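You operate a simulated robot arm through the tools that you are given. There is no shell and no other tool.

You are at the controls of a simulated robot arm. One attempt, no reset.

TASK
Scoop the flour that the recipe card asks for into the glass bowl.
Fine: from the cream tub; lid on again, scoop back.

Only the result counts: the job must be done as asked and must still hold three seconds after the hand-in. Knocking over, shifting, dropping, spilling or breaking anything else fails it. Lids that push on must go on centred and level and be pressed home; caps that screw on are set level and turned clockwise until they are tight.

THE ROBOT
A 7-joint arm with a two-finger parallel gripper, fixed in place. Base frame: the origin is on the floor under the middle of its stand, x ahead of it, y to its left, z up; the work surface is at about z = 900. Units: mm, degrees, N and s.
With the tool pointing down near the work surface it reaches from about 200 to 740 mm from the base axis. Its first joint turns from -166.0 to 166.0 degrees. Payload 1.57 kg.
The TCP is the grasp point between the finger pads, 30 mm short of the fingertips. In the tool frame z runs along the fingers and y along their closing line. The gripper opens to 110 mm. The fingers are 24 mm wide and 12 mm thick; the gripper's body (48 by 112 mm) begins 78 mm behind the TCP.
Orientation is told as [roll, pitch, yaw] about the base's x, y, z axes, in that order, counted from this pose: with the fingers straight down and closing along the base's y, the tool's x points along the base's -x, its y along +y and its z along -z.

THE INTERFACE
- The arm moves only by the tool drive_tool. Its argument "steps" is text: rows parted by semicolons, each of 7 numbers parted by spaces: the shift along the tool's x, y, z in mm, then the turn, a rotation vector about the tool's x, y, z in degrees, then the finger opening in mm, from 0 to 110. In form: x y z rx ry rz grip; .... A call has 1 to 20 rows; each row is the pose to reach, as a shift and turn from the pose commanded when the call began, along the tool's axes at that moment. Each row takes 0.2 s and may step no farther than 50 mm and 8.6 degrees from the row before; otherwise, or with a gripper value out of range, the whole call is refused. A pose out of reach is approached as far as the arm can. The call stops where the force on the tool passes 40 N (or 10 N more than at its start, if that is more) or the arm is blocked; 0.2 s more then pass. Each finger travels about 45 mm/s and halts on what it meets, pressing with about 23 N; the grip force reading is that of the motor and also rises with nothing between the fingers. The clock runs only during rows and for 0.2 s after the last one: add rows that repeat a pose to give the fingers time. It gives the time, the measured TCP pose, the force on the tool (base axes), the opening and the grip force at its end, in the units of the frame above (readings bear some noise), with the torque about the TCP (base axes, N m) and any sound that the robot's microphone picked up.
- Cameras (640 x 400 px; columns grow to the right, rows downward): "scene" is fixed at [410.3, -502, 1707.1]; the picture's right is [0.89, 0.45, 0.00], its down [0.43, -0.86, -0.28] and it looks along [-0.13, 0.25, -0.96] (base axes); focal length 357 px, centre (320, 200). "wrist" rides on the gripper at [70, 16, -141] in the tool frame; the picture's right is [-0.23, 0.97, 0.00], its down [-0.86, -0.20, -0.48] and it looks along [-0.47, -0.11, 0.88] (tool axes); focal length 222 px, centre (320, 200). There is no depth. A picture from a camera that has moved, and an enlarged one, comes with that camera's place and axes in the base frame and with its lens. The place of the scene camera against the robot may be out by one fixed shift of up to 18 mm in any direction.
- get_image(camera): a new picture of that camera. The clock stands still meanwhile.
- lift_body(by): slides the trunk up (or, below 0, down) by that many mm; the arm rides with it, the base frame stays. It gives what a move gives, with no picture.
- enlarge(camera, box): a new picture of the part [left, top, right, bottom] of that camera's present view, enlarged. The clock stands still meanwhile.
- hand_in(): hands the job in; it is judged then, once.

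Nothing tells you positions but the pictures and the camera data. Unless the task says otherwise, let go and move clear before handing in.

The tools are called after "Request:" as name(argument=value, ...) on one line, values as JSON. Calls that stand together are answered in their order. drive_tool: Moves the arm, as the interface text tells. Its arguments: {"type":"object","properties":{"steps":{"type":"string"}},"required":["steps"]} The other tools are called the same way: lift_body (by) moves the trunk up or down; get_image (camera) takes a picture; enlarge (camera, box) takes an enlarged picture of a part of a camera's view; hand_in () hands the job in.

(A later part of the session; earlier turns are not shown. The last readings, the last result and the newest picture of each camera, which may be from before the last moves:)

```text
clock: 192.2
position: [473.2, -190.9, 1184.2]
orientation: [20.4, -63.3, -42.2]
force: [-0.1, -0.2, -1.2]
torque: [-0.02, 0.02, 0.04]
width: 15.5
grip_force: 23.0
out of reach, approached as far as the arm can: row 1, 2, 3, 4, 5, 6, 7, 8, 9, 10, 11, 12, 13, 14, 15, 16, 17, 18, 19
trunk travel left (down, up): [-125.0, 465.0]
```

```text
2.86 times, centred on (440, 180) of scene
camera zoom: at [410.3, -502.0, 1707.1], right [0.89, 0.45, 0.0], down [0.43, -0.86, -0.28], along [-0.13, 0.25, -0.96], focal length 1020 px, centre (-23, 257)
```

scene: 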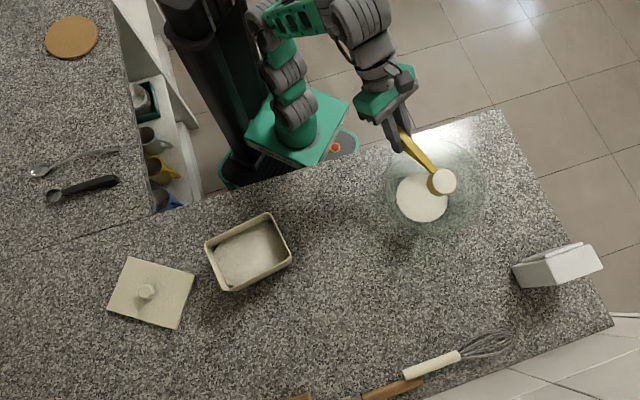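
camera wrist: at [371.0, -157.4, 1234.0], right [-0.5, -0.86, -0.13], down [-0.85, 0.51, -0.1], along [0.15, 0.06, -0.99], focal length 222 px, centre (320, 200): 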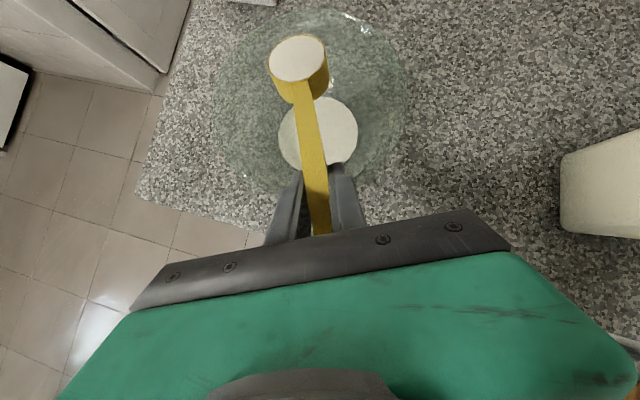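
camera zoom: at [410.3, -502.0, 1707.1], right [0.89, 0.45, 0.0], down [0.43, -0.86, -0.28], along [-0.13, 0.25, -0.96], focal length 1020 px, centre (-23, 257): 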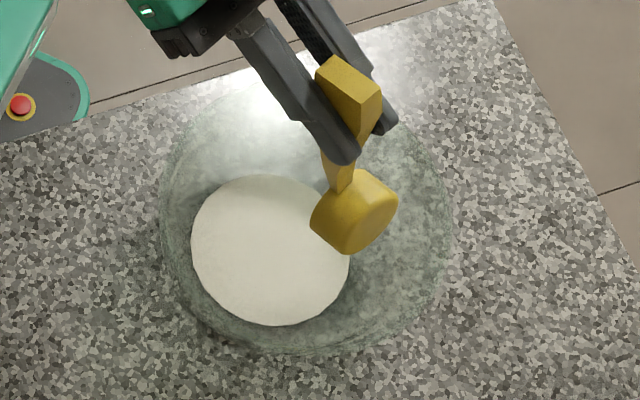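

All three scoops are in the bowl. Now I'll return upright and take the scoop back to its original place.

Request:
drive_tool(steps="-0.4 -12 1.5 0.24 0.97 8 4; 0.9 -23.7 2.8 0.62 1.91 16 4; 3.9 -34.9 3.9 1.13 2.8 23.98 4; 8.4 -45.8 4.7 1.78 3.64 31.97 4; 14.5 -55.2 5.2 2.55 4.42 39.98 4; 21.7 -63.8 5.2 3.45 5.12 47.9 4; 30.1 -71.2 4.9 4.49 5.74 55.9 4; 39.5 -76.9 4.1 5.64 6.27 63.9 4; 49.4 -81.2 2.8 6.92 6.68 71.8 4; 59.9 -83.9 1.1 8.32 6.98 79.8 4; 59.9 -83.9 1.1 8.32 6.98 79.8 4")

Request:
drive_tool(steps="0.8 -8.8 -0.4 2 -0.13 7.5 4; 3.1 -17.3 -1.4 3.98 -0.52 15 4; 6.9 -25.3 -3.1 5.92 -1.18 22.48 4; 12 -32.6 -5.4 7.82 -2.1 29.95 4; 18.5 -39.1 -8.2 9.64 -3.27 37.4 4; 26.1 -44.5 -11.3 11.38 -4.71 44.83 4; 34.8 -48.6 -14.6 13 -6.41 52.24 4; 44.4 -51.5 -18.1 14.51 -8.38 59.6 4; 54.8 -52.9 -21.4 15.86 -10.6 66.91 4; 65.7 -52.8 -24.4 17.05 -13.08 74.19 4; 77 -51.2 -27 18.05 -15.83 81.42 4; 88.5 -48.2 -29.1 18.83 -18.83 88.57 4; 88.5 -48.2 -29.1 18.83 -18.83 88.57 4")

Request:
get_image(camera="scene")

```text
clock: 194.6
position: [420.9, -247.4, 1120.8]
orientation: [55.4, 0.0, -109.7]
force: [0.8, 0.6, -1.0]
torque: [-0.04, 0.06, 0.06]
width: 15.2
grip_force: 23.3
trunk travel left (down, up): [-125.0, 465.0]
```

```text
clock: 197.3
position: [402.5, -148.5, 1095.9]
orientation: [0.0, 31.4, 160.6]
force: [-0.4, 0.1, -0.4]
torque: [0.04, 0.04, 0.01]
width: 15.3
grip_force: 23.6
trunk travel left (down, up): [-125.0, 465.0]
```

```text
taken
```

scene: 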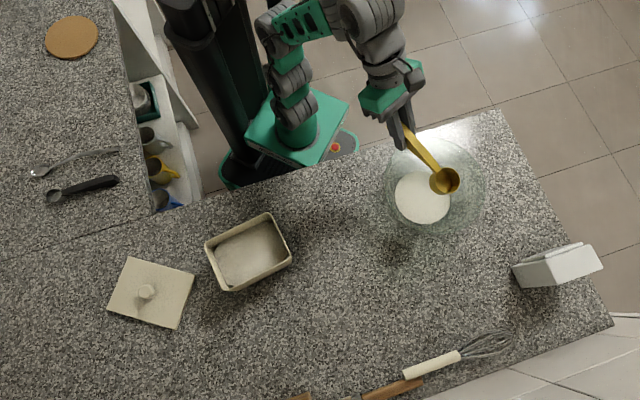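

Request:
drive_tool(steps="-0.4 21.6 -0.2 -1.33 0 2.19 4; -1.7 43 -1 -2.66 0 4.38 4; -3.9 64.5 -2.4 -4 0 6.57 4; -7 85.7 -4.2 -5.33 0 8.76 4; -11 106.7 -6.7 -6.66 0 10.95 4; -15.9 127.5 -9.7 -8 0 13.14 4; -21.7 148 -13.2 -9.32 0 15.33 4; -28.3 168.1 -17.2 -10.65 0 17.52 4; -28.3 168.1 -17.2 -10.65 0 17.52 4")

Request:
enlarge(camera="wrist", box=[260, 30, 380, 240])

Request:
get_image(camera="scene")

```text
clock: 199.3
position: [315.0, -295.3, 1095.7]
orientation: [-0.1, 31.2, 140.0]
force: [0.5, -0.2, -0.4]
torque: [0.04, 0.03, -0.03]
width: 15.3
grip_force: 22.7
trunk travel left (down, up): [-125.0, 465.0]
```

```text
1.90 times, centred on (320, 135) of wrist
camera zoom: at [293.1, -301.3, 1253.2], right [-0.78, -0.62, -0.12], down [-0.62, 0.78, -0.04], along [0.11, 0.05, -0.99], focal length 423 px, centre (320, 324)
```

zoom: 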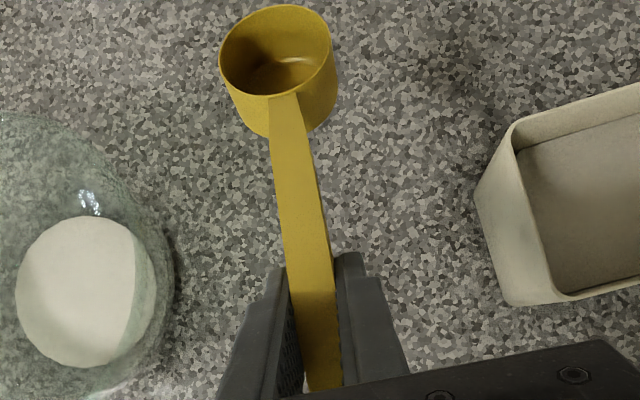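

```text
taken
```

scene: 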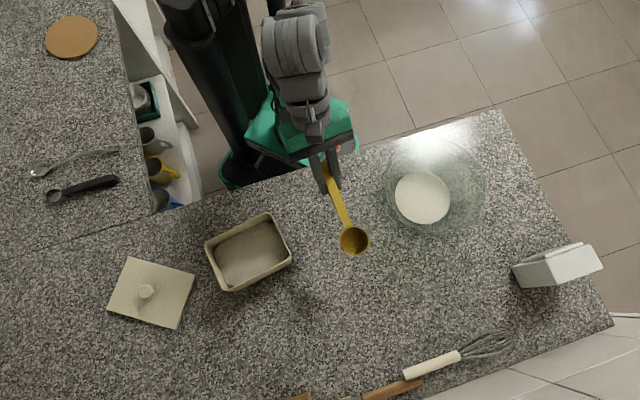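

Let me check how the scoop sits in the grip compared with when I picked it up.

Request:
enlarge(camera="wrist", box=[255, 20, 345, 110])

Request:
enlarge(camera="wrist", box=[270, 150, 370, 240])

Request:
enlarge(camera="scene", box=[300, 130, 396, 270])

```text
4.44 times, centred on (300, 65) of wrist
camera zoom: at [293.1, -301.3, 1253.2], right [-0.78, -0.62, -0.12], down [-0.62, 0.78, -0.04], along [0.11, 0.05, -0.99], focal length 987 px, centre (409, 800)
```

zoom: 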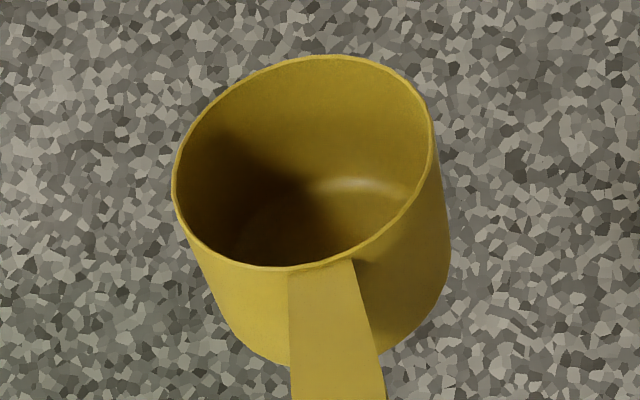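

```text
4.44 times, centred on (320, 195) of wrist
camera zoom: at [293.1, -301.3, 1253.2], right [-0.78, -0.62, -0.12], down [-0.62, 0.78, -0.04], along [0.11, 0.05, -0.99], focal length 987 px, centre (320, 222)
```

zoom: 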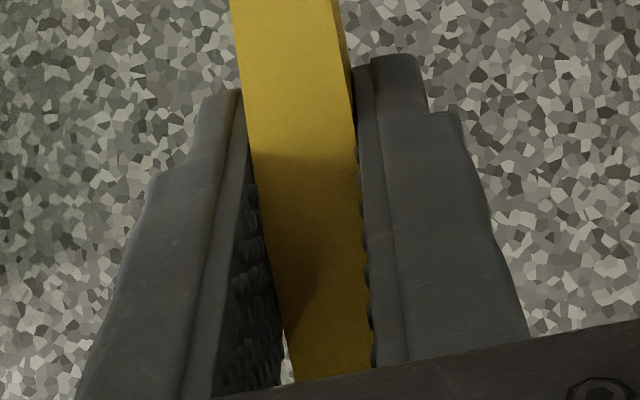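

```text
2.86 times, centred on (348, 200) of scene
camera zoom: at [410.3, -502.0, 1707.1], right [0.89, 0.45, 0.0], down [0.43, -0.86, -0.28], along [-0.13, 0.25, -0.96], focal length 1020 px, centre (240, 200)
```

zoom: 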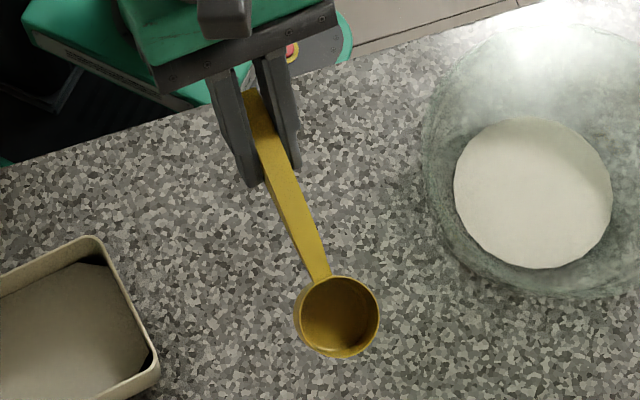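

Request:
enlarge(camera="scene", box=[334, 222, 374, 260])

```text
10.53 times, centred on (354, 241) of scene
camera zoom: at [410.3, -502.0, 1707.1], right [0.89, 0.45, 0.0], down [0.43, -0.86, -0.28], along [-0.13, 0.25, -0.96], focal length 3760 px, centre (-38, -232)
```

zoom: 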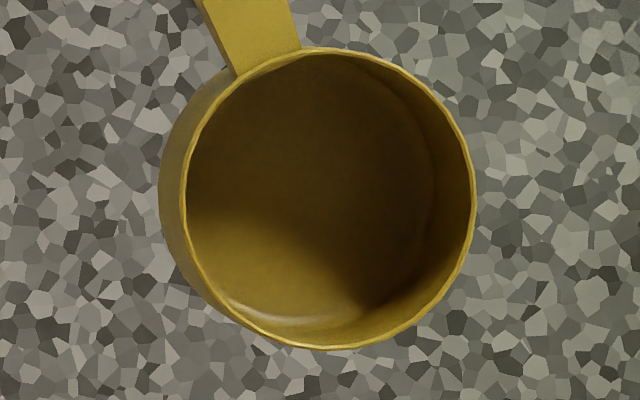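

The scoop slid slightly in the grip (about 6° nose-down, handle deeper), so I've recomputed the set-down pose. I'll go above its original spot first.

Request:
drive_tool(steps="-3 1.3 23.5 -0.72 2.42 1 4; -5.9 2.7 46.9 -1.45 4.85 1.98 4; -8.9 4 70.4 -2.17 7.27 2.97 4; -11.8 5.3 93.8 -2.89 9.69 3.96 4; -11.8 5.3 93.8 -2.89 9.69 3.96 4")

Request:
get_image(camera="wrist")

Request:
enlarge(camera="scene", box=[290, 170, 386, 290])

```text
clock: 200.6
position: [339.9, -324.4, 1010.8]
orientation: [-0.1, 41.1, 135.1]
force: [0.4, -0.2, -0.8]
torque: [0.03, 0.04, 0.0]
width: 15.4
grip_force: 23.2
trunk travel left (down, up): [-125.0, 465.0]
```

```text
taken
camera wrist: at [299.3, -308.9, 1163.4], right [-0.81, -0.57, -0.15], down [-0.54, 0.82, -0.2], along [0.24, -0.08, -0.97], focal length 222 px, centre (320, 200)
```

wrist: 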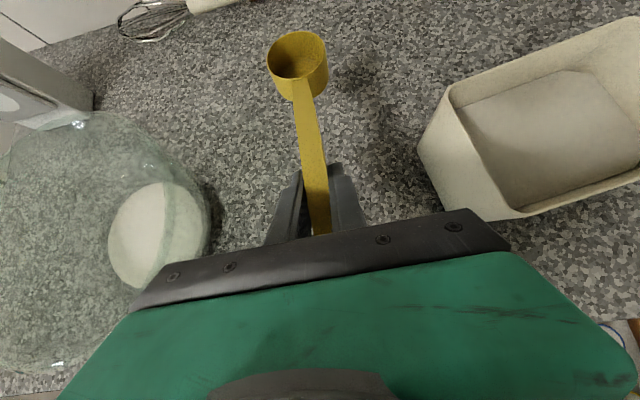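

```text
3.33 times, centred on (338, 230) of scene
camera zoom: at [410.3, -502.0, 1707.1], right [0.89, 0.45, 0.0], down [0.43, -0.86, -0.28], along [-0.13, 0.25, -0.96], focal length 1191 px, centre (260, 100)
```

zoom: 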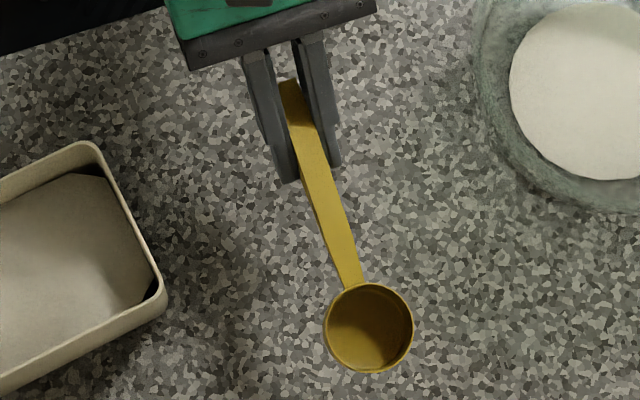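

Aligned above the original spot. Lowering with the trunk.

Request:
lift_body(by=-60)

Request:
lift_body(by=-10)

Request:
enlarge(camera="scene", box=[290, 170, 386, 290])

```text
clock: 201.6
position: [340.4, -323.1, 950.8]
orientation: [0.0, 41.0, 135.2]
force: [-0.5, 0.4, 0.4]
torque: [0.02, -0.01, 0.0]
width: 15.3
grip_force: 23.0
trunk travel left (down, up): [-65.0, 525.0]
```

```text
clock: 202.1
position: [339.4, -323.4, 941.1]
orientation: [0.1, 40.9, 135.0]
force: [-0.2, -0.3, -0.7]
torque: [-0.01, 0.02, 0.03]
width: 15.1
grip_force: 22.9
trunk travel left (down, up): [-55.0, 535.0]
```

```text
3.33 times, centred on (338, 230) of scene
camera zoom: at [410.3, -502.0, 1707.1], right [0.89, 0.45, 0.0], down [0.43, -0.86, -0.28], along [-0.13, 0.25, -0.96], focal length 1191 px, centre (260, 100)
```

zoom: 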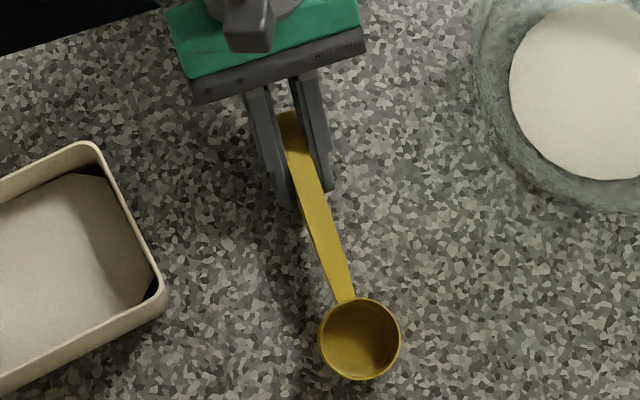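

Request:
lift_body(by=-3)

Request:
lift_body(by=-2)

Request:
lift_body(by=-2)

```text
clock: 202.7
position: [340.1, -323.3, 937.3]
orientation: [0.0, 41.0, 135.1]
force: [-0.1, 0.1, -0.1]
torque: [0.02, 0.0, 0.0]
width: 15.4
grip_force: 22.8
trunk travel left (down, up): [-52.0, 538.0]
```

```text
clock: 203.2
position: [339.4, -323.3, 935.2]
orientation: [0.0, 40.9, 135.1]
force: [0.0, 0.9, -0.1]
torque: [0.04, -0.04, 0.02]
width: 15.4
grip_force: 23.1
trunk travel left (down, up): [-50.0, 540.0]
```

```text
clock: 203.7
position: [339.5, -323.9, 933.5]
orientation: [0.0, 41.0, 135.1]
force: [-0.2, -0.7, 0.5]
torque: [0.04, 0.03, -0.01]
width: 15.5
grip_force: 23.2
trunk travel left (down, up): [-48.0, 542.0]
```

Request:
lift_body(by=-1)

Request:
enlarge(camera="wrist", box=[260, 20, 380, 230])

```text
clock: 204.2
position: [339.7, -323.5, 932.8]
orientation: [0.1, 41.1, 135.1]
force: [0.9, -0.6, 1.2]
torque: [-0.22, -0.19, 0.0]
width: 15.0
grip_force: 22.8
trunk travel left (down, up): [-47.0, 543.0]
```

```text
1.90 times, centred on (320, 125) of wrist
camera zoom: at [299.3, -309.0, 1085.7], right [-0.81, -0.57, -0.15], down [-0.54, 0.82, -0.2], along [0.24, -0.08, -0.97], focal length 423 px, centre (320, 343)
```

zoom: 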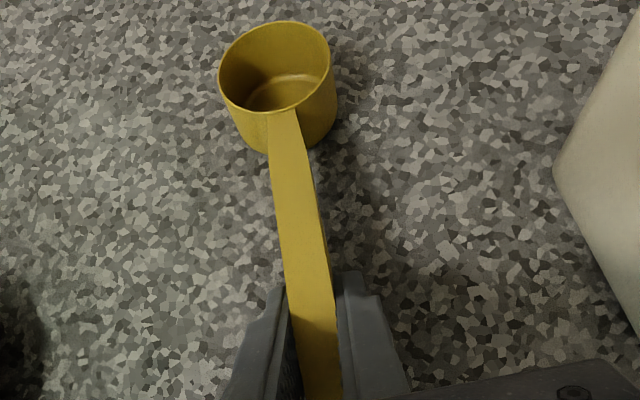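

Light contact at the cup exactly as predicted. Releasing gently.

Request:
drive_tool(steps="0 0 0 0 0 0 14; 0 0 0 0 0 0 18; 0 0 0 0 0 0 22; 0 0 0 0 0 0 30; 0 0 0 0 0 0 44; 0 0 0 0 0 0 60; 0 0 0 0 0 0 60; 0 0 0 0 0 0 60")

Request:
enlarge(camera="wrist", box=[260, 20, 380, 230])

Request:
enlarge(camera="scene", box=[290, 170, 386, 290])

```text
clock: 206.0
position: [339.9, -323.1, 932.9]
orientation: [0.0, 41.0, 135.1]
force: [-0.1, 0.4, -0.1]
torque: [-0.02, -0.01, 0.0]
width: 60.0
grip_force: 0.1
trunk travel left (down, up): [-47.0, 543.0]
```

```text
1.90 times, centred on (320, 125) of wrist
camera zoom: at [299.5, -309.2, 1085.3], right [-0.81, -0.57, -0.15], down [-0.54, 0.82, -0.2], along [0.24, -0.08, -0.97], focal length 423 px, centre (320, 343)
```

zoom: 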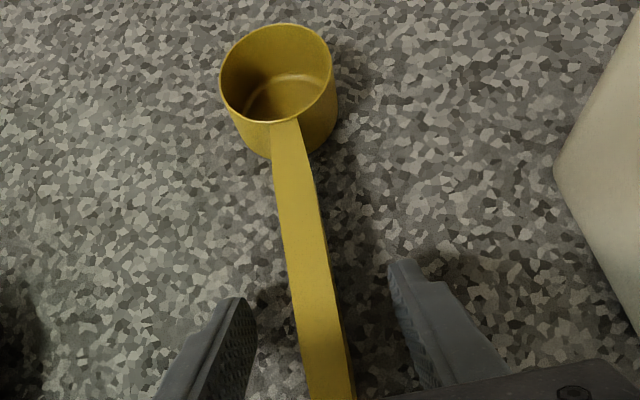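

```text
3.33 times, centred on (338, 230) of scene
camera zoom: at [410.3, -502.0, 1707.1], right [0.89, 0.45, 0.0], down [0.43, -0.86, -0.28], along [-0.13, 0.25, -0.96], focal length 1191 px, centre (260, 100)
```

zoom: 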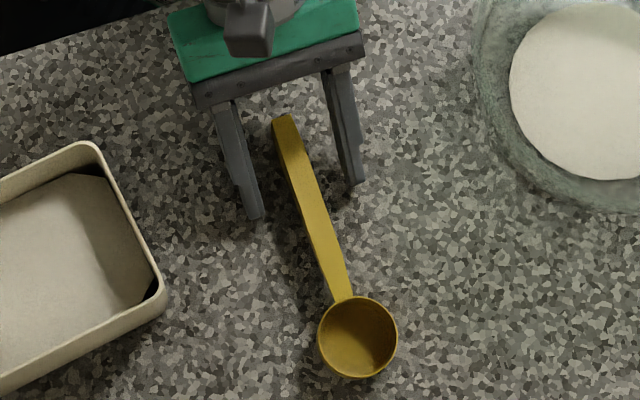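

The scoop is back in its place. Now I'll retreat upward and then fetch the lid.

Request:
lift_body(by=150)

Request:
drive_tool(steps="0 0 0 0 -7 0 80; 0 0 0 0 -14 0 80; 0 0 0 0 -21 0 80; 0 0 0 0 -21 0 80")

Request:
lift_body(by=150)

Request:
get_image(camera="scene")

```text
clock: 207.8
position: [338.8, -324.0, 1082.7]
orientation: [0.0, 40.9, 135.1]
force: [-0.6, -0.3, -0.7]
torque: [0.01, 0.0, -0.01]
width: 60.1
grip_force: 0.0
trunk travel left (down, up): [-197.0, 393.0]
```

```text
clock: 208.8
position: [339.5, -326.0, 1080.2]
orientation: [-0.1, 19.8, 134.9]
force: [0.8, -0.6, 0.4]
torque: [0.02, -0.02, -0.03]
width: 80.2
grip_force: 0.1
out of reach, approached as far as the arm can: row 2
trunk travel left (down, up): [-197.0, 393.0]
```

```text
clock: 210.5
position: [340.9, -324.0, 1232.3]
orientation: [0.0, 20.0, 135.2]
force: [0.7, -0.2, -0.7]
torque: [-0.02, -0.01, -0.01]
width: 80.2
grip_force: 0.1
trunk travel left (down, up): [-347.0, 243.0]
```

```text
taken
```

scene: 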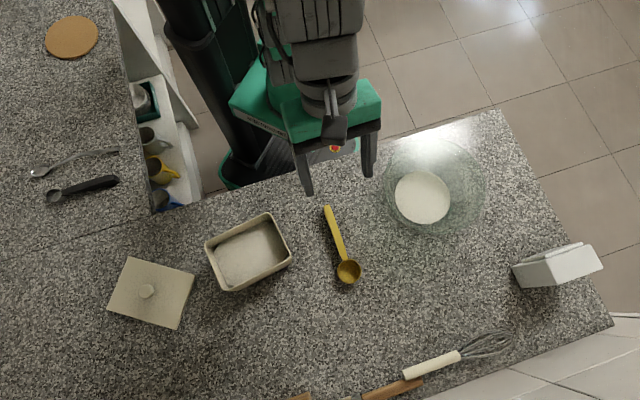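

Request:
lift_body(by=120)

Request:
drive_tool(steps="-13.7 0 37.6 0 0 0 80; -27.4 0 75.2 0 0 0 80; -41 0 112.8 0 0 0 80; -54.7 0 150.4 0 0 0 80; -54.7 0 150.4 0 0 0 80")

Request:
lift_body(by=123)

Request:
get_image(camera="scene")

```text
clock: 212.0
position: [339.1, -324.5, 1352.9]
orientation: [0.0, 19.9, 135.0]
force: [0.0, 0.7, -0.1]
torque: [-0.01, 0.03, 0.02]
width: 80.1
grip_force: 0.1
trunk travel left (down, up): [-467.0, 123.0]
```

```text
clock: 213.2
position: [341.4, -321.1, 1191.9]
orientation: [0.0, 20.1, 135.1]
force: [0.0, 0.4, -0.3]
torque: [0.0, 0.02, 0.01]
width: 80.0
grip_force: 0.0
trunk travel left (down, up): [-467.0, 123.0]
```

```text
clock: 214.7
position: [339.6, -321.2, 1313.5]
orientation: [0.0, 20.0, 135.0]
force: [-0.3, -0.2, 0.7]
torque: [0.03, -0.03, 0.01]
width: 79.9
grip_force: 0.0
trunk travel left (down, up): [-590.0, 0.0]
```

```text
taken
```

scene: 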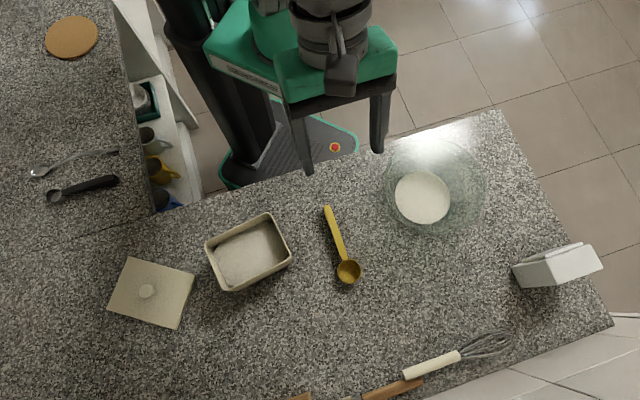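

Request:
drive_tool(steps="-9.3 0 25.5 0 -3.3 0 80; -18.6 0 51 0 -6.7 0 80; -27.9 0 76.5 0 -10 0 80; -37.1 0 102 0 -13.3 0 80; -46.4 0 127.5 0 -16.7 0 80; -55.7 0 153 0 -20 0 80; -55.7 0 153 0 -20 0 80")

Request:
get_image(camera="scene")

```text
clock: 216.3
position: [340.9, -320.6, 1151.3]
orientation: [0.0, 0.0, 135.1]
force: [-0.1, 0.1, -0.5]
torque: [0.03, -0.01, -0.01]
width: 80.2
grip_force: 0.0
trunk travel left (down, up): [-590.0, 0.0]
```

```text
taken
```

scene: 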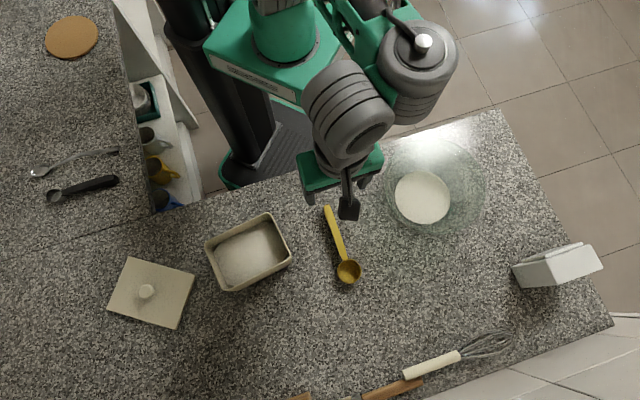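

Now over to the lid, with the tool vertical and the camera on the outer side.

Request:
drive_tool(steps="2.3 35.4 6.8 0 0 2.74 80; 4.5 70.8 13.5 0 0 5.48 80; 6.8 106.2 20.3 0 0 8.2 80; 9.1 141.6 27 0 0 10.97 80; 11.3 177 33.8 0 0 13.7 80; 13.6 212.4 40.5 0 0 16.45 80; 15.9 247.7 47.3 0 0 19.2 80; 18.1 283.1 54 0 0 21.9 80; 20.4 318.5 60.8 0 0 24.7 80; 22.7 353.9 67.5 0 0 27.4 80; 24.9 389.3 74.3 0 0 30.2 80; 27.2 424.7 81 0 0 32.9 80; 27.2 424.7 81 0 0 32.9 80")

Request:
get_image(camera="wrist")

Request:
get_image(camera="scene")

```text
clock: 219.1
position: [62.0, -641.4, 1069.6]
orientation: [0.0, 0.0, 102.2]
force: [0.9, -0.3, 0.2]
torque: [0.01, -0.02, 0.04]
width: 80.1
grip_force: 0.0
trunk travel left (down, up): [-590.0, 0.0]
```

```text
taken
camera wrist: at [60.2, -714.9, 1212.1], right [-1.0, 0.02, 0.0], down [0.01, 0.88, 0.48], along [0.01, 0.48, -0.88], focal length 222 px, centre (320, 200)
```

wrist: 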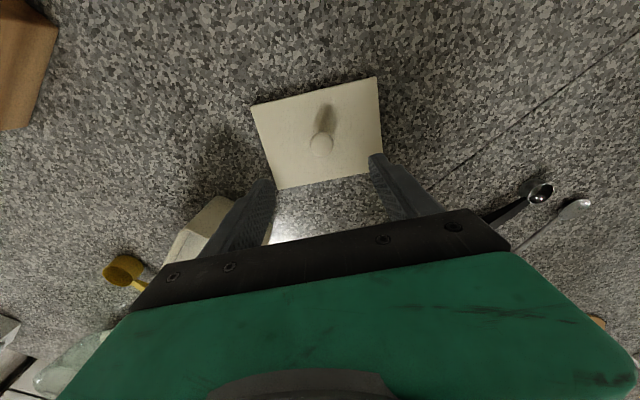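

```text
taken
```

scene: 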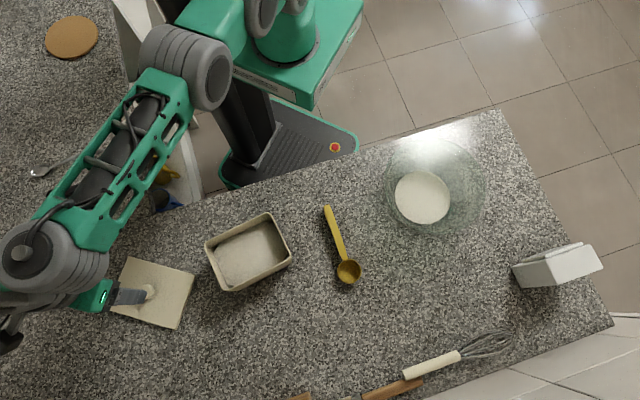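

Request:
enlarge(camera="wrist", box=[236, 60, 396, 210])

```text
2.67 times, centred on (316, 135) of wrist
camera zoom: at [60.2, -714.9, 1212.1], right [-1.0, 0.02, 0.0], down [0.01, 0.88, 0.48], along [0.01, 0.48, -0.88], focal length 592 px, centre (331, 373)
```

zoom: 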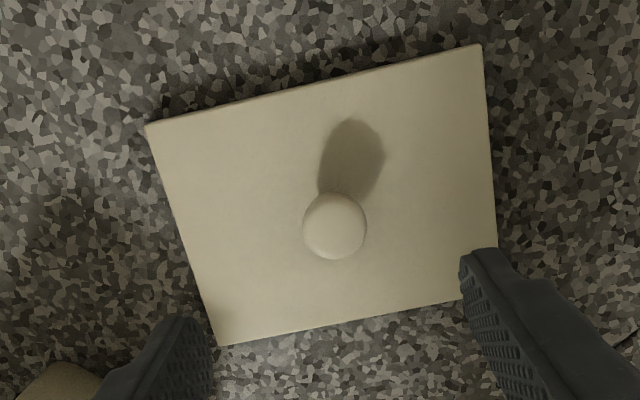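

The lid lies within about 2 mm and 1.3° of where I left it. I'll descend onto the knob.

Request:
drive_tool(steps="-0.5 0.4 35 0 0 0.5 80; -1 0.8 70 0 0 1 80; -1.3 1.1 100 0 0 1.3 80; -1.3 1.1 115 0 0 1.3 80; -1.3 1.1 115 0 0 1.3 80")

Request:
enlarge(camera="wrist", box=[236, 80, 396, 230])

```text
clock: 220.3
position: [61.2, -641.2, 954.0]
orientation: [0.0, 0.0, 100.8]
force: [0.5, -0.6, 0.2]
torque: [0.0, 0.0, -0.02]
width: 79.9
grip_force: 0.1
trunk travel left (down, up): [-590.0, 0.0]
```

```text
2.67 times, centred on (316, 155) of wrist
camera zoom: at [57.9, -715.2, 1096.0], right [-1.0, 0.04, 0.0], down [0.03, 0.88, 0.48], along [0.02, 0.48, -0.88], focal length 592 px, centre (331, 320)
```

zoom: 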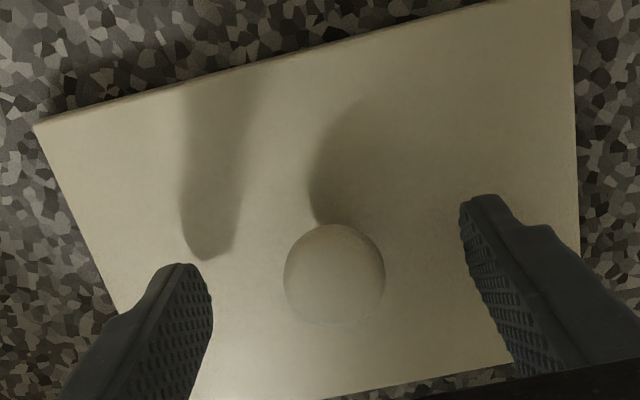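

Request:
drive_tool(steps="-1.7 -0.1 2 0 0 0 80; -3.5 -0.2 4 0 0 0 80; -3.5 -0.2 6 0 0 0 80; -3.5 -0.2 6 0 0 0 60; -3.5 -0.2 6 0 0 0 44; -3.5 -0.2 6 0 0 0 36; -3.5 -0.2 6 0 0 0 36")

Request:
enlarge(camera="wrist", box=[236, 80, 396, 230])

```text
clock: 221.9
position: [58.7, -639.4, 949.5]
orientation: [0.1, 0.0, 100.8]
force: [0.0, 1.0, 0.5]
torque: [-0.02, 0.01, -0.01]
width: 36.0
grip_force: 0.1
trunk travel left (down, up): [-590.0, 0.0]
```

```text
2.67 times, centred on (316, 155) of wrist
camera zoom: at [55.3, -711.2, 1090.4], right [-1.0, 0.04, 0.0], down [0.03, 0.88, 0.48], along [0.02, 0.48, -0.88], focal length 592 px, centre (331, 320)
```

zoom: 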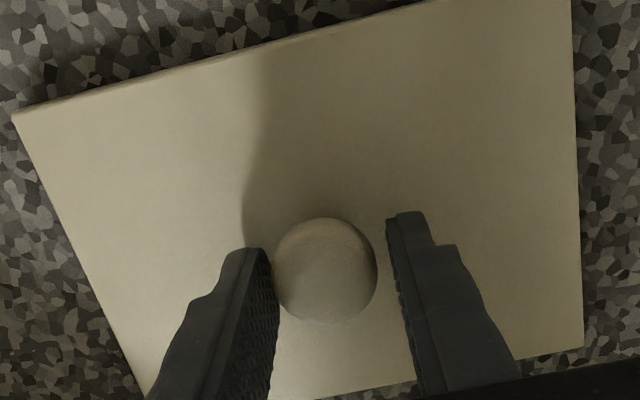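

Request:
drive_tool(steps="0.4 -0.8 0 0 0 0 36; 0.8 -1.6 0 0 0 0 36; 0.8 -1.6 0 0 0 0 30; 0.8 -1.6 0 0 0 0 24; 0.8 -1.6 0 0 0 0 16; 0.8 -1.6 0 0 0 0 10; 0.8 -1.6 0 0 0 0 10")

Request:
enlarge(camera="wrist", box=[236, 80, 396, 230])

```text
clock: 223.5
position: [60.7, -636.6, 948.9]
orientation: [0.0, 0.1, 100.9]
force: [0.2, -0.7, 0.3]
torque: [-0.01, 0.01, 0.02]
width: 28.2
grip_force: 23.0
trunk travel left (down, up): [-590.0, 0.0]
```

```text
2.67 times, centred on (316, 155) of wrist
camera zoom: at [56.8, -711.4, 1091.1], right [-1.0, 0.04, 0.0], down [0.03, 0.88, 0.48], along [0.02, 0.48, -0.88], focal length 592 px, centre (331, 320)
```

zoom: 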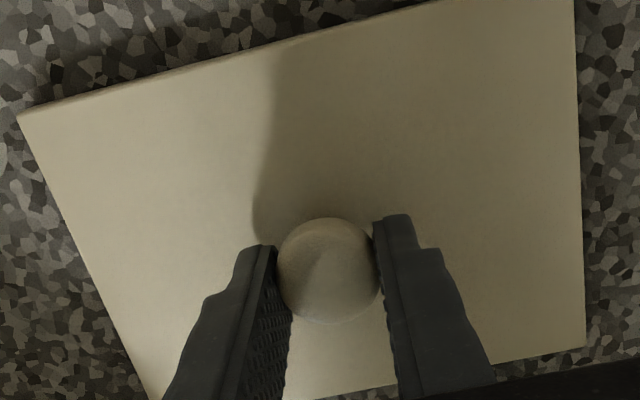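

I have a good grip and know how the lid sits in the hand. Before carrying it, I want an accurate tub measurement from directly above, so I'll let go, go look at the tub, then come back.

Request:
drive_tool(steps="0 0 0 0 0 0 34; 0 0 0 0 0 0 50; 0 0 0 0 0 0 80; 0 0 0 0 0 0 80; 0 0 0 0 0 0 80; 0 0 -30 0 0 0 80; 0 0 -60 0 0 0 80; 0 0 -95 0 0 0 80; 0 0 -120 0 0 0 80; 0 0 -120 0 0 0 80")

Request:
enlarge(camera="wrist", box=[236, 60, 396, 210])

```text
clock: 225.7
position: [59.2, -638.7, 1068.4]
orientation: [0.0, 0.1, 100.9]
force: [0.4, 0.1, -0.2]
torque: [-0.02, 0.01, 0.02]
width: 79.9
grip_force: 0.1
trunk travel left (down, up): [-590.0, 0.0]
```

```text
2.67 times, centred on (316, 135) of wrist
camera zoom: at [55.2, -711.6, 1210.8], right [-1.0, 0.04, 0.0], down [0.03, 0.88, 0.48], along [0.02, 0.48, -0.88], focal length 592 px, centre (331, 373)
```

zoom: 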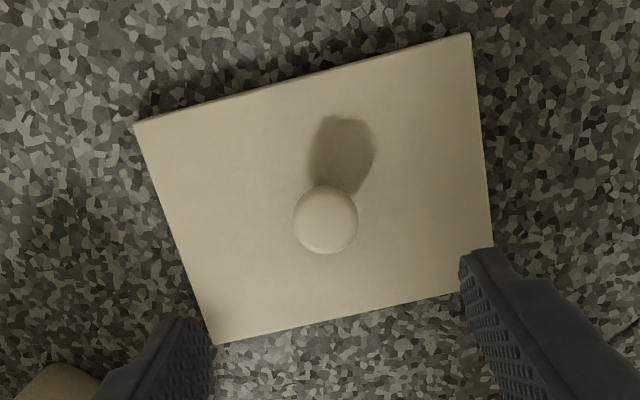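

Request:
drive_tool(steps="-10 -15 -25 0 0 -3 80; -30 -45 -40 0 0 -9 80; -50 -76 -55 0 0 -16 80; -70 -107 -65 0 0 -23 80; -90 -138 -75 0 0 -30 80; -110 -168 -84.7 0 0 -37 80; -128.1 -195.6 -84.7 0 0 -42.3 80; -128.1 -195.6 -84.7 0 0 -42.3 80")

Request:
get_image(camera="wrist")

Request:
enlarge(camera="wrist", box=[236, 60, 396, 210])

```text
clock: 227.5
position: [228.9, -474.6, 1152.4]
orientation: [0.0, 0.0, 143.3]
force: [0.2, 0.2, 0.4]
torque: [-0.01, 0.0, 0.0]
width: 80.0
grip_force: 0.0
trunk travel left (down, up): [-590.0, 0.0]
```

```text
taken
camera wrist: at [275.0, -531.1, 1294.6], right [-0.76, -0.64, 0.0], down [-0.57, 0.67, 0.48], along [-0.31, 0.37, -0.88], focal length 222 px, centre (320, 200)
```

wrist: 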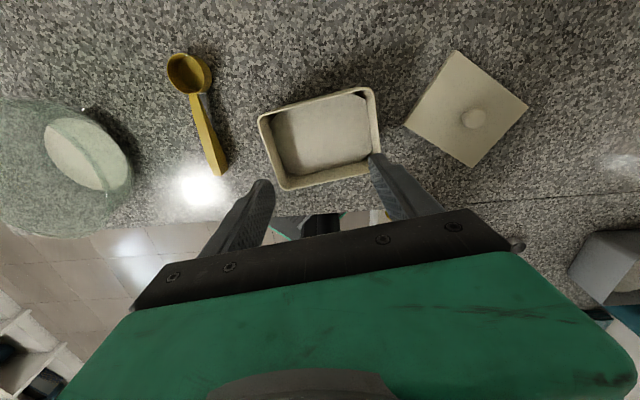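

```text
2.67 times, centred on (316, 135) of wrist
camera zoom: at [275.0, -531.1, 1294.6], right [-0.76, -0.64, 0.0], down [-0.57, 0.67, 0.48], along [-0.31, 0.37, -0.88], focal length 592 px, centre (331, 373)
```

zoom: 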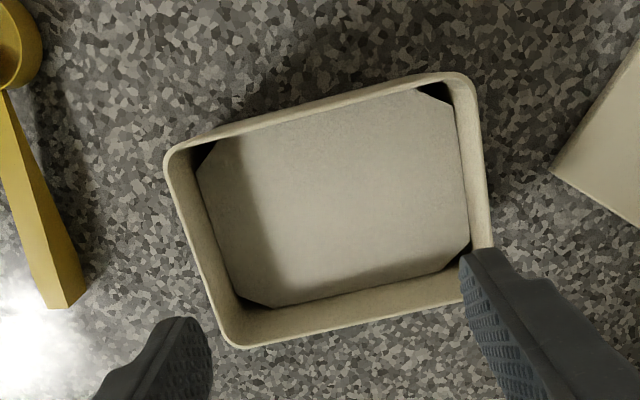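

A clear view of the tub. I'll zoom on each rim edge to get accurate numbers.

Request:
enlarge(camera="wrist", box=[250, 90, 314, 130])

Request:
enlarge(camera="wrist", box=[330, 80, 394, 120])

Request:
enlarge(camera="wrist", box=[262, 155, 326, 195])

Request:
enlarge(camera="wrist", box=[330, 130, 394, 190])

```text
10.00 times, centred on (282, 110) of wrist
camera zoom: at [275.0, -531.1, 1294.6], right [-0.76, -0.64, 0.0], down [-0.57, 0.67, 0.48], along [-0.31, 0.37, -0.88], focal length 2221 px, centre (700, 1100)
```

zoom: 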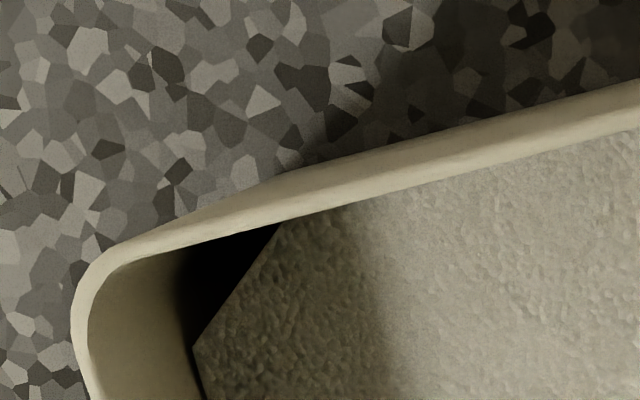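

```text
10.00 times, centred on (362, 100) of wrist
camera zoom: at [275.0, -531.1, 1294.6], right [-0.76, -0.64, 0.0], down [-0.57, 0.67, 0.48], along [-0.31, 0.37, -0.88], focal length 2221 px, centre (-100, 1200)
```

zoom: 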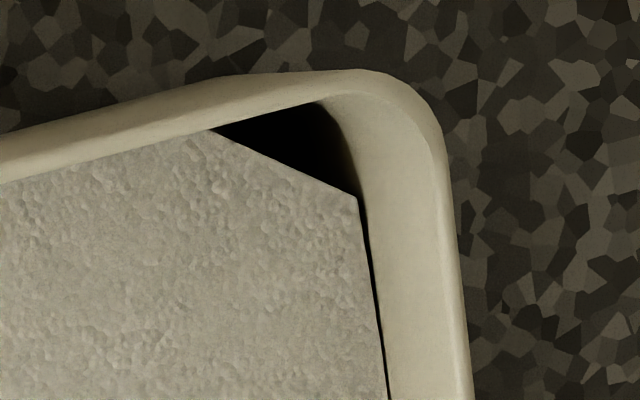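

```text
10.00 times, centred on (294, 175) of wrist
camera zoom: at [275.0, -531.1, 1294.6], right [-0.76, -0.64, 0.0], down [-0.57, 0.67, 0.48], along [-0.31, 0.37, -0.88], focal length 2221 px, centre (580, 450)
```

zoom: 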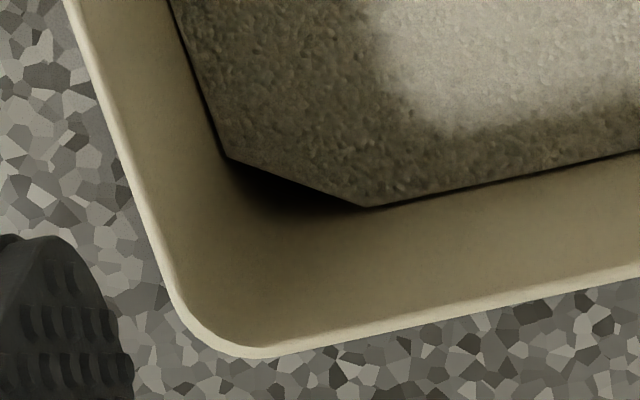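

```text
6.67 times, centred on (362, 160) of wrist
camera zoom: at [275.0, -531.1, 1294.6], right [-0.76, -0.64, 0.0], down [-0.57, 0.67, 0.48], along [-0.31, 0.37, -0.88], focal length 1481 px, centre (40, 467)
```

zoom: 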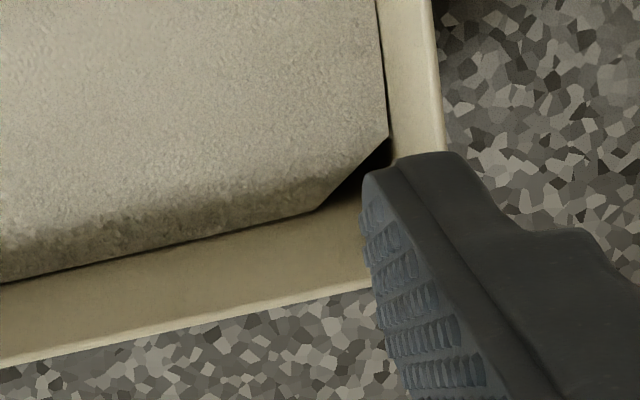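

I now have an accurate tub centre in tool coordinates. Going back to the lid to measure it the same way and grasp it.

Request:
drive_tool(steps="-5.3 33 0 0 0 6 80; -10.5 66 0 0 0 12 80; -15.8 99 10 0 0 18 80; -21 132 25 0 0 24 80; -26.3 165 40 0 0 30.2 80; -31.5 198 60 0 0 36.3 80; -36.8 230.9 84.7 0 0 42.3 80; -36.8 230.9 84.7 0 0 42.3 80")

Request:
enlarge(camera="wrist", box=[236, 60, 396, 210])

Request:
enlarge(camera="wrist", box=[240, 85, 304, 125])

Request:
enlarge(camera="wrist", box=[330, 60, 394, 100])

Request:
enlarge(camera="wrist", box=[262, 155, 326, 195])

Request:
enlarge(camera="wrist", box=[330, 130, 394, 190])

```text
clock: 229.3
position: [60.5, -639.4, 1072.0]
orientation: [0.0, 0.0, 100.8]
force: [0.3, -0.2, 0.0]
torque: [0.02, 0.02, 0.0]
width: 80.0
grip_force: 0.0
trunk travel left (down, up): [-590.0, 0.0]
```

```text
2.67 times, centred on (316, 135) of wrist
camera zoom: at [56.1, -712.8, 1213.6], right [-1.0, 0.04, 0.0], down [0.04, 0.88, 0.48], along [0.02, 0.48, -0.88], focal length 592 px, centre (331, 373)
```

zoom: 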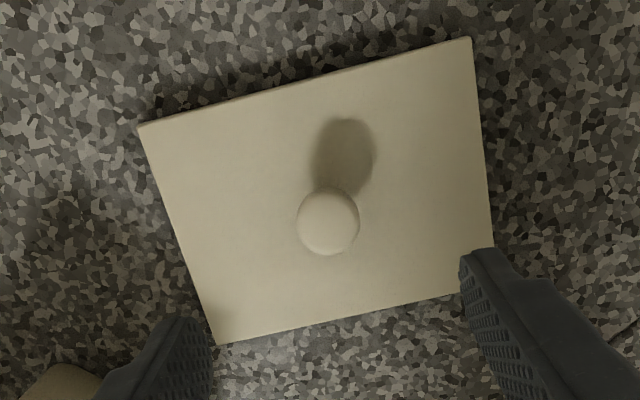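

```text
10.00 times, centred on (272, 105) of wrist
camera zoom: at [56.1, -712.8, 1213.6], right [-1.0, 0.04, 0.0], down [0.04, 0.88, 0.48], along [0.02, 0.48, -0.88], focal length 2221 px, centre (800, 1150)
```

zoom: 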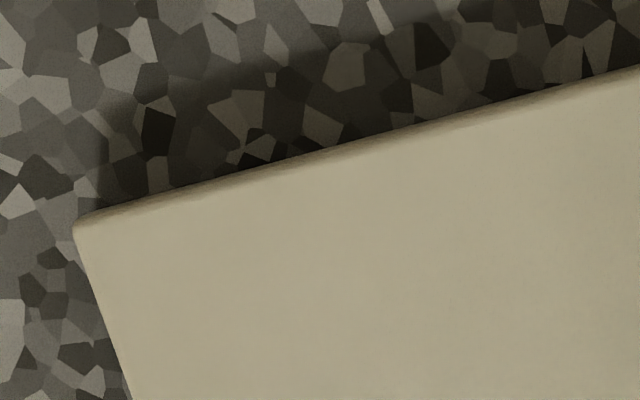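

```text
10.00 times, centred on (362, 80) of wrist
camera zoom: at [56.1, -712.8, 1213.6], right [-1.0, 0.04, 0.0], down [0.04, 0.88, 0.48], along [0.02, 0.48, -0.88], focal length 2221 px, centre (-100, 1400)
```

zoom: 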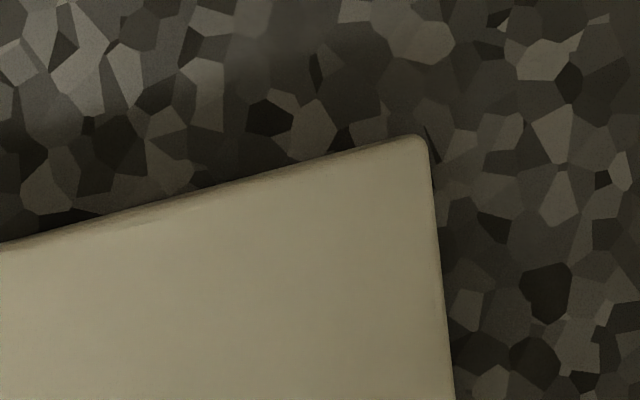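

```text
10.00 times, centred on (294, 175) of wrist
camera zoom: at [56.1, -712.8, 1213.6], right [-1.0, 0.04, 0.0], down [0.04, 0.88, 0.48], along [0.02, 0.48, -0.88], focal length 2221 px, centre (580, 450)
```

zoom: 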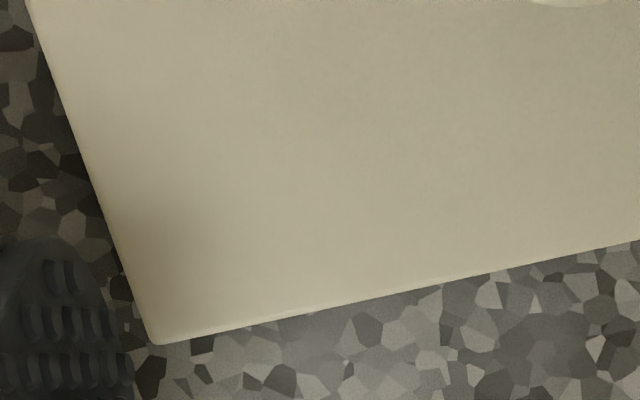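

```text
6.67 times, centred on (362, 160) of wrist
camera zoom: at [56.1, -712.8, 1213.6], right [-1.0, 0.04, 0.0], down [0.04, 0.88, 0.48], along [0.02, 0.48, -0.88], focal length 1481 px, centre (40, 467)
```

zoom: 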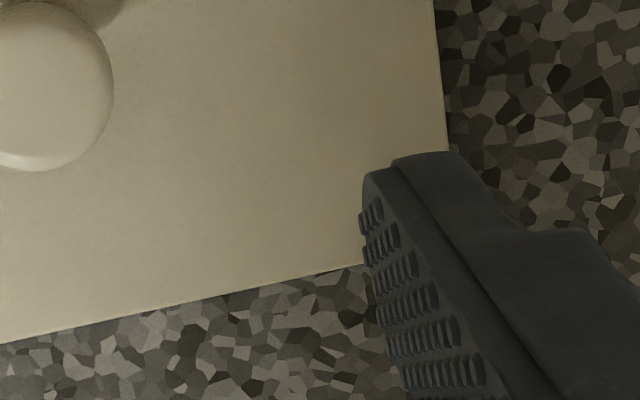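

The two measuring methods disagree by a few millimetres along one axis, so I'll take high-zoom scene views of the tub rim to resolve it.

Request:
enlarge(camera="scene", box=[196, 205, 260, 245])

Request:
enlarge(camera="scene", box=[244, 205, 308, 245])

Request:
enlarge(camera="scene", box=[196, 255, 260, 295])

Request:
enlarge(camera="scene", box=[240, 245, 304, 285])

```text
10.00 times, centred on (228, 225) of scene
camera zoom: at [410.3, -502.0, 1707.1], right [0.89, 0.45, 0.0], down [0.43, -0.86, -0.28], along [-0.13, 0.25, -0.96], focal length 3572 px, centre (1240, -50)
```

zoom: 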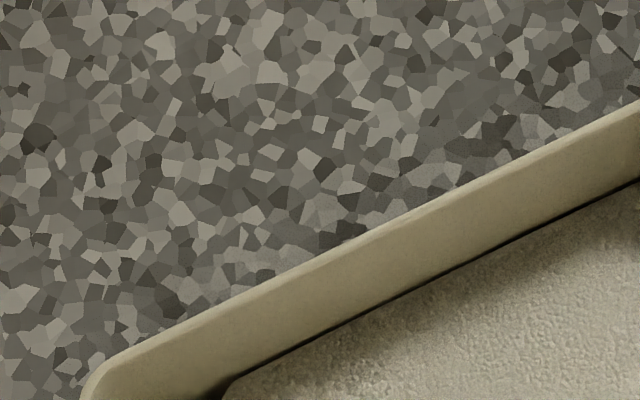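

```text
10.00 times, centred on (276, 225) of scene
camera zoom: at [410.3, -502.0, 1707.1], right [0.89, 0.45, 0.0], down [0.43, -0.86, -0.28], along [-0.13, 0.25, -0.96], focal length 3572 px, centre (760, -50)
```

zoom: 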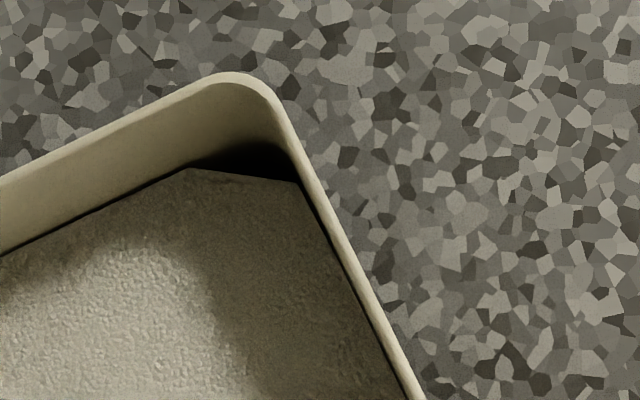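

```text
10.00 times, centred on (228, 275) of scene
camera zoom: at [410.3, -502.0, 1707.1], right [0.89, 0.45, 0.0], down [0.43, -0.86, -0.28], along [-0.13, 0.25, -0.96], focal length 3572 px, centre (1240, -550)
```

zoom: 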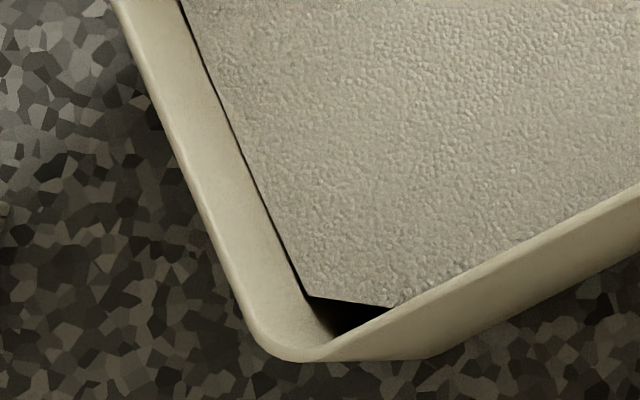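

```text
10.00 times, centred on (272, 265) of scene
camera zoom: at [410.3, -502.0, 1707.1], right [0.89, 0.45, 0.0], down [0.43, -0.86, -0.28], along [-0.13, 0.25, -0.96], focal length 3572 px, centre (800, -450)
```

zoom: 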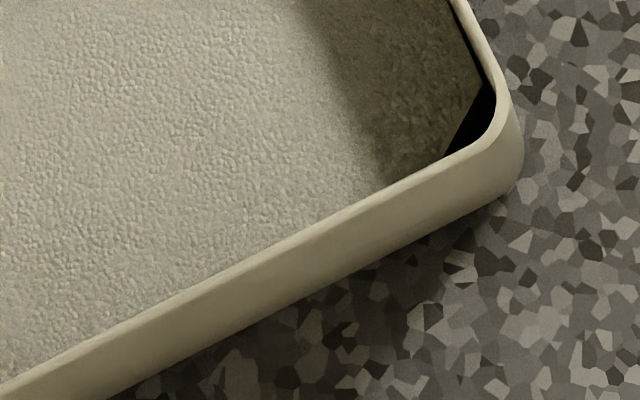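

I'll settle it by bringing the lid just above the tub and comparing both in the fixed scene view. Grasping the lid again now.

Request:
drive_tool(steps="-0.4 -0.3 35 0 0 0 80; -0.8 -0.6 70 0 0 0 80; -1.2 -0.9 105 0 0 0 80; -1.2 -0.95 116 0 0 0 80; -1.2 -0.95 122.3 0 0 0 80; -1.2 -0.95 122.3 0 0 0 50; -1.2 -0.95 122.3 0 0 0 36; -1.2 -0.95 122.3 0 0 0 30; -1.2 -0.95 122.3 0 0 0 20; -1.2 -0.95 122.3 0 0 0 10; -1.2 -0.95 122.3 0 0 0 10")

Request:
enlarge(camera="wrist", box=[236, 80, 396, 230])

```text
clock: 231.7
position: [62.6, -638.3, 949.7]
orientation: [0.0, 0.0, 100.9]
force: [0.0, -0.5, 0.6]
torque: [-0.02, 0.0, 0.02]
width: 28.1
grip_force: 23.7
trunk travel left (down, up): [-590.0, 0.0]
```

```text
2.67 times, centred on (316, 155) of wrist
camera zoom: at [58.9, -711.1, 1090.6], right [-1.0, 0.04, 0.0], down [0.03, 0.88, 0.48], along [0.02, 0.48, -0.88], focal length 592 px, centre (331, 320)
```

zoom: 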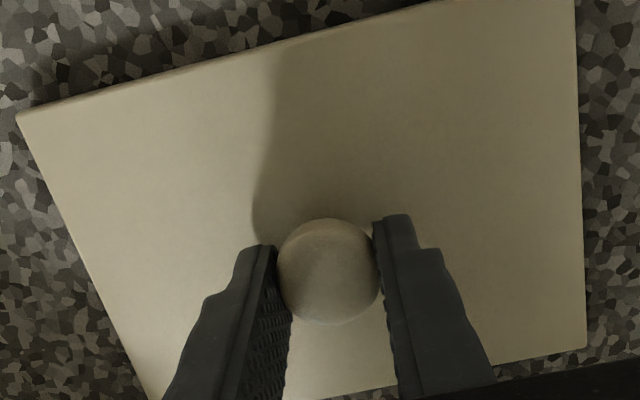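

Request:
drive_tool(steps="0 0 -10 0 0 0 10; 0 0 -45 0 0 0 10; 0 0 -85 0 0 0 10; 0 0 -125 0 0 0 10; 0 0 -155 0 0 0 10; -21.4 -31.9 -155 0 0 -7 10; -42.8 -63.8 -155 0 0 -14 10; -64.2 -95.8 -155 0 0 -21 10; -85.5 -127.7 -155 0 0 -28 10; -106.9 -159.6 -155 0 0 -35 10; -128.3 -191.5 -155 0 0 -42 10; -128.3 -191.5 -155 0 0 -42 10")

Request:
get_image(camera="scene")

Request:
get_image(camera="wrist")

```text
clock: 234.3
position: [225.6, -473.4, 1102.9]
orientation: [0.0, 0.0, 142.9]
force: [0.5, -0.3, -0.6]
torque: [0.01, 0.01, -0.01]
width: 28.2
grip_force: 23.2
trunk travel left (down, up): [-590.0, 0.0]
```

```text
taken
```

scene: 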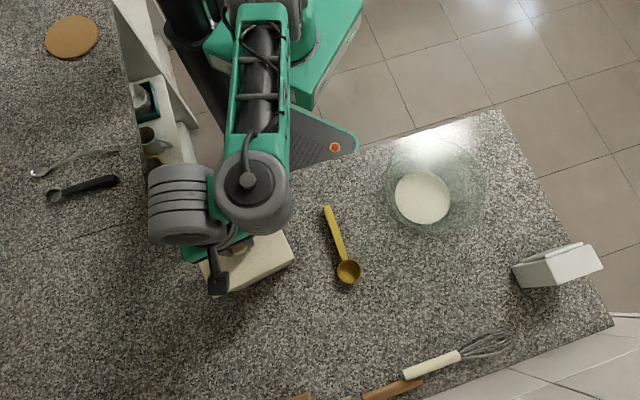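

```text
taken
camera wrist: at [271.1, -530.9, 1244.4], right [-0.77, -0.64, 0.0], down [-0.56, 0.67, 0.48], along [-0.31, 0.37, -0.88], focal length 222 px, centre (320, 200)
```

wrist: 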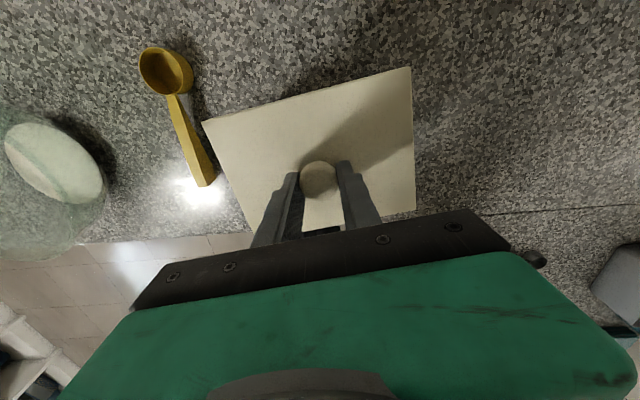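

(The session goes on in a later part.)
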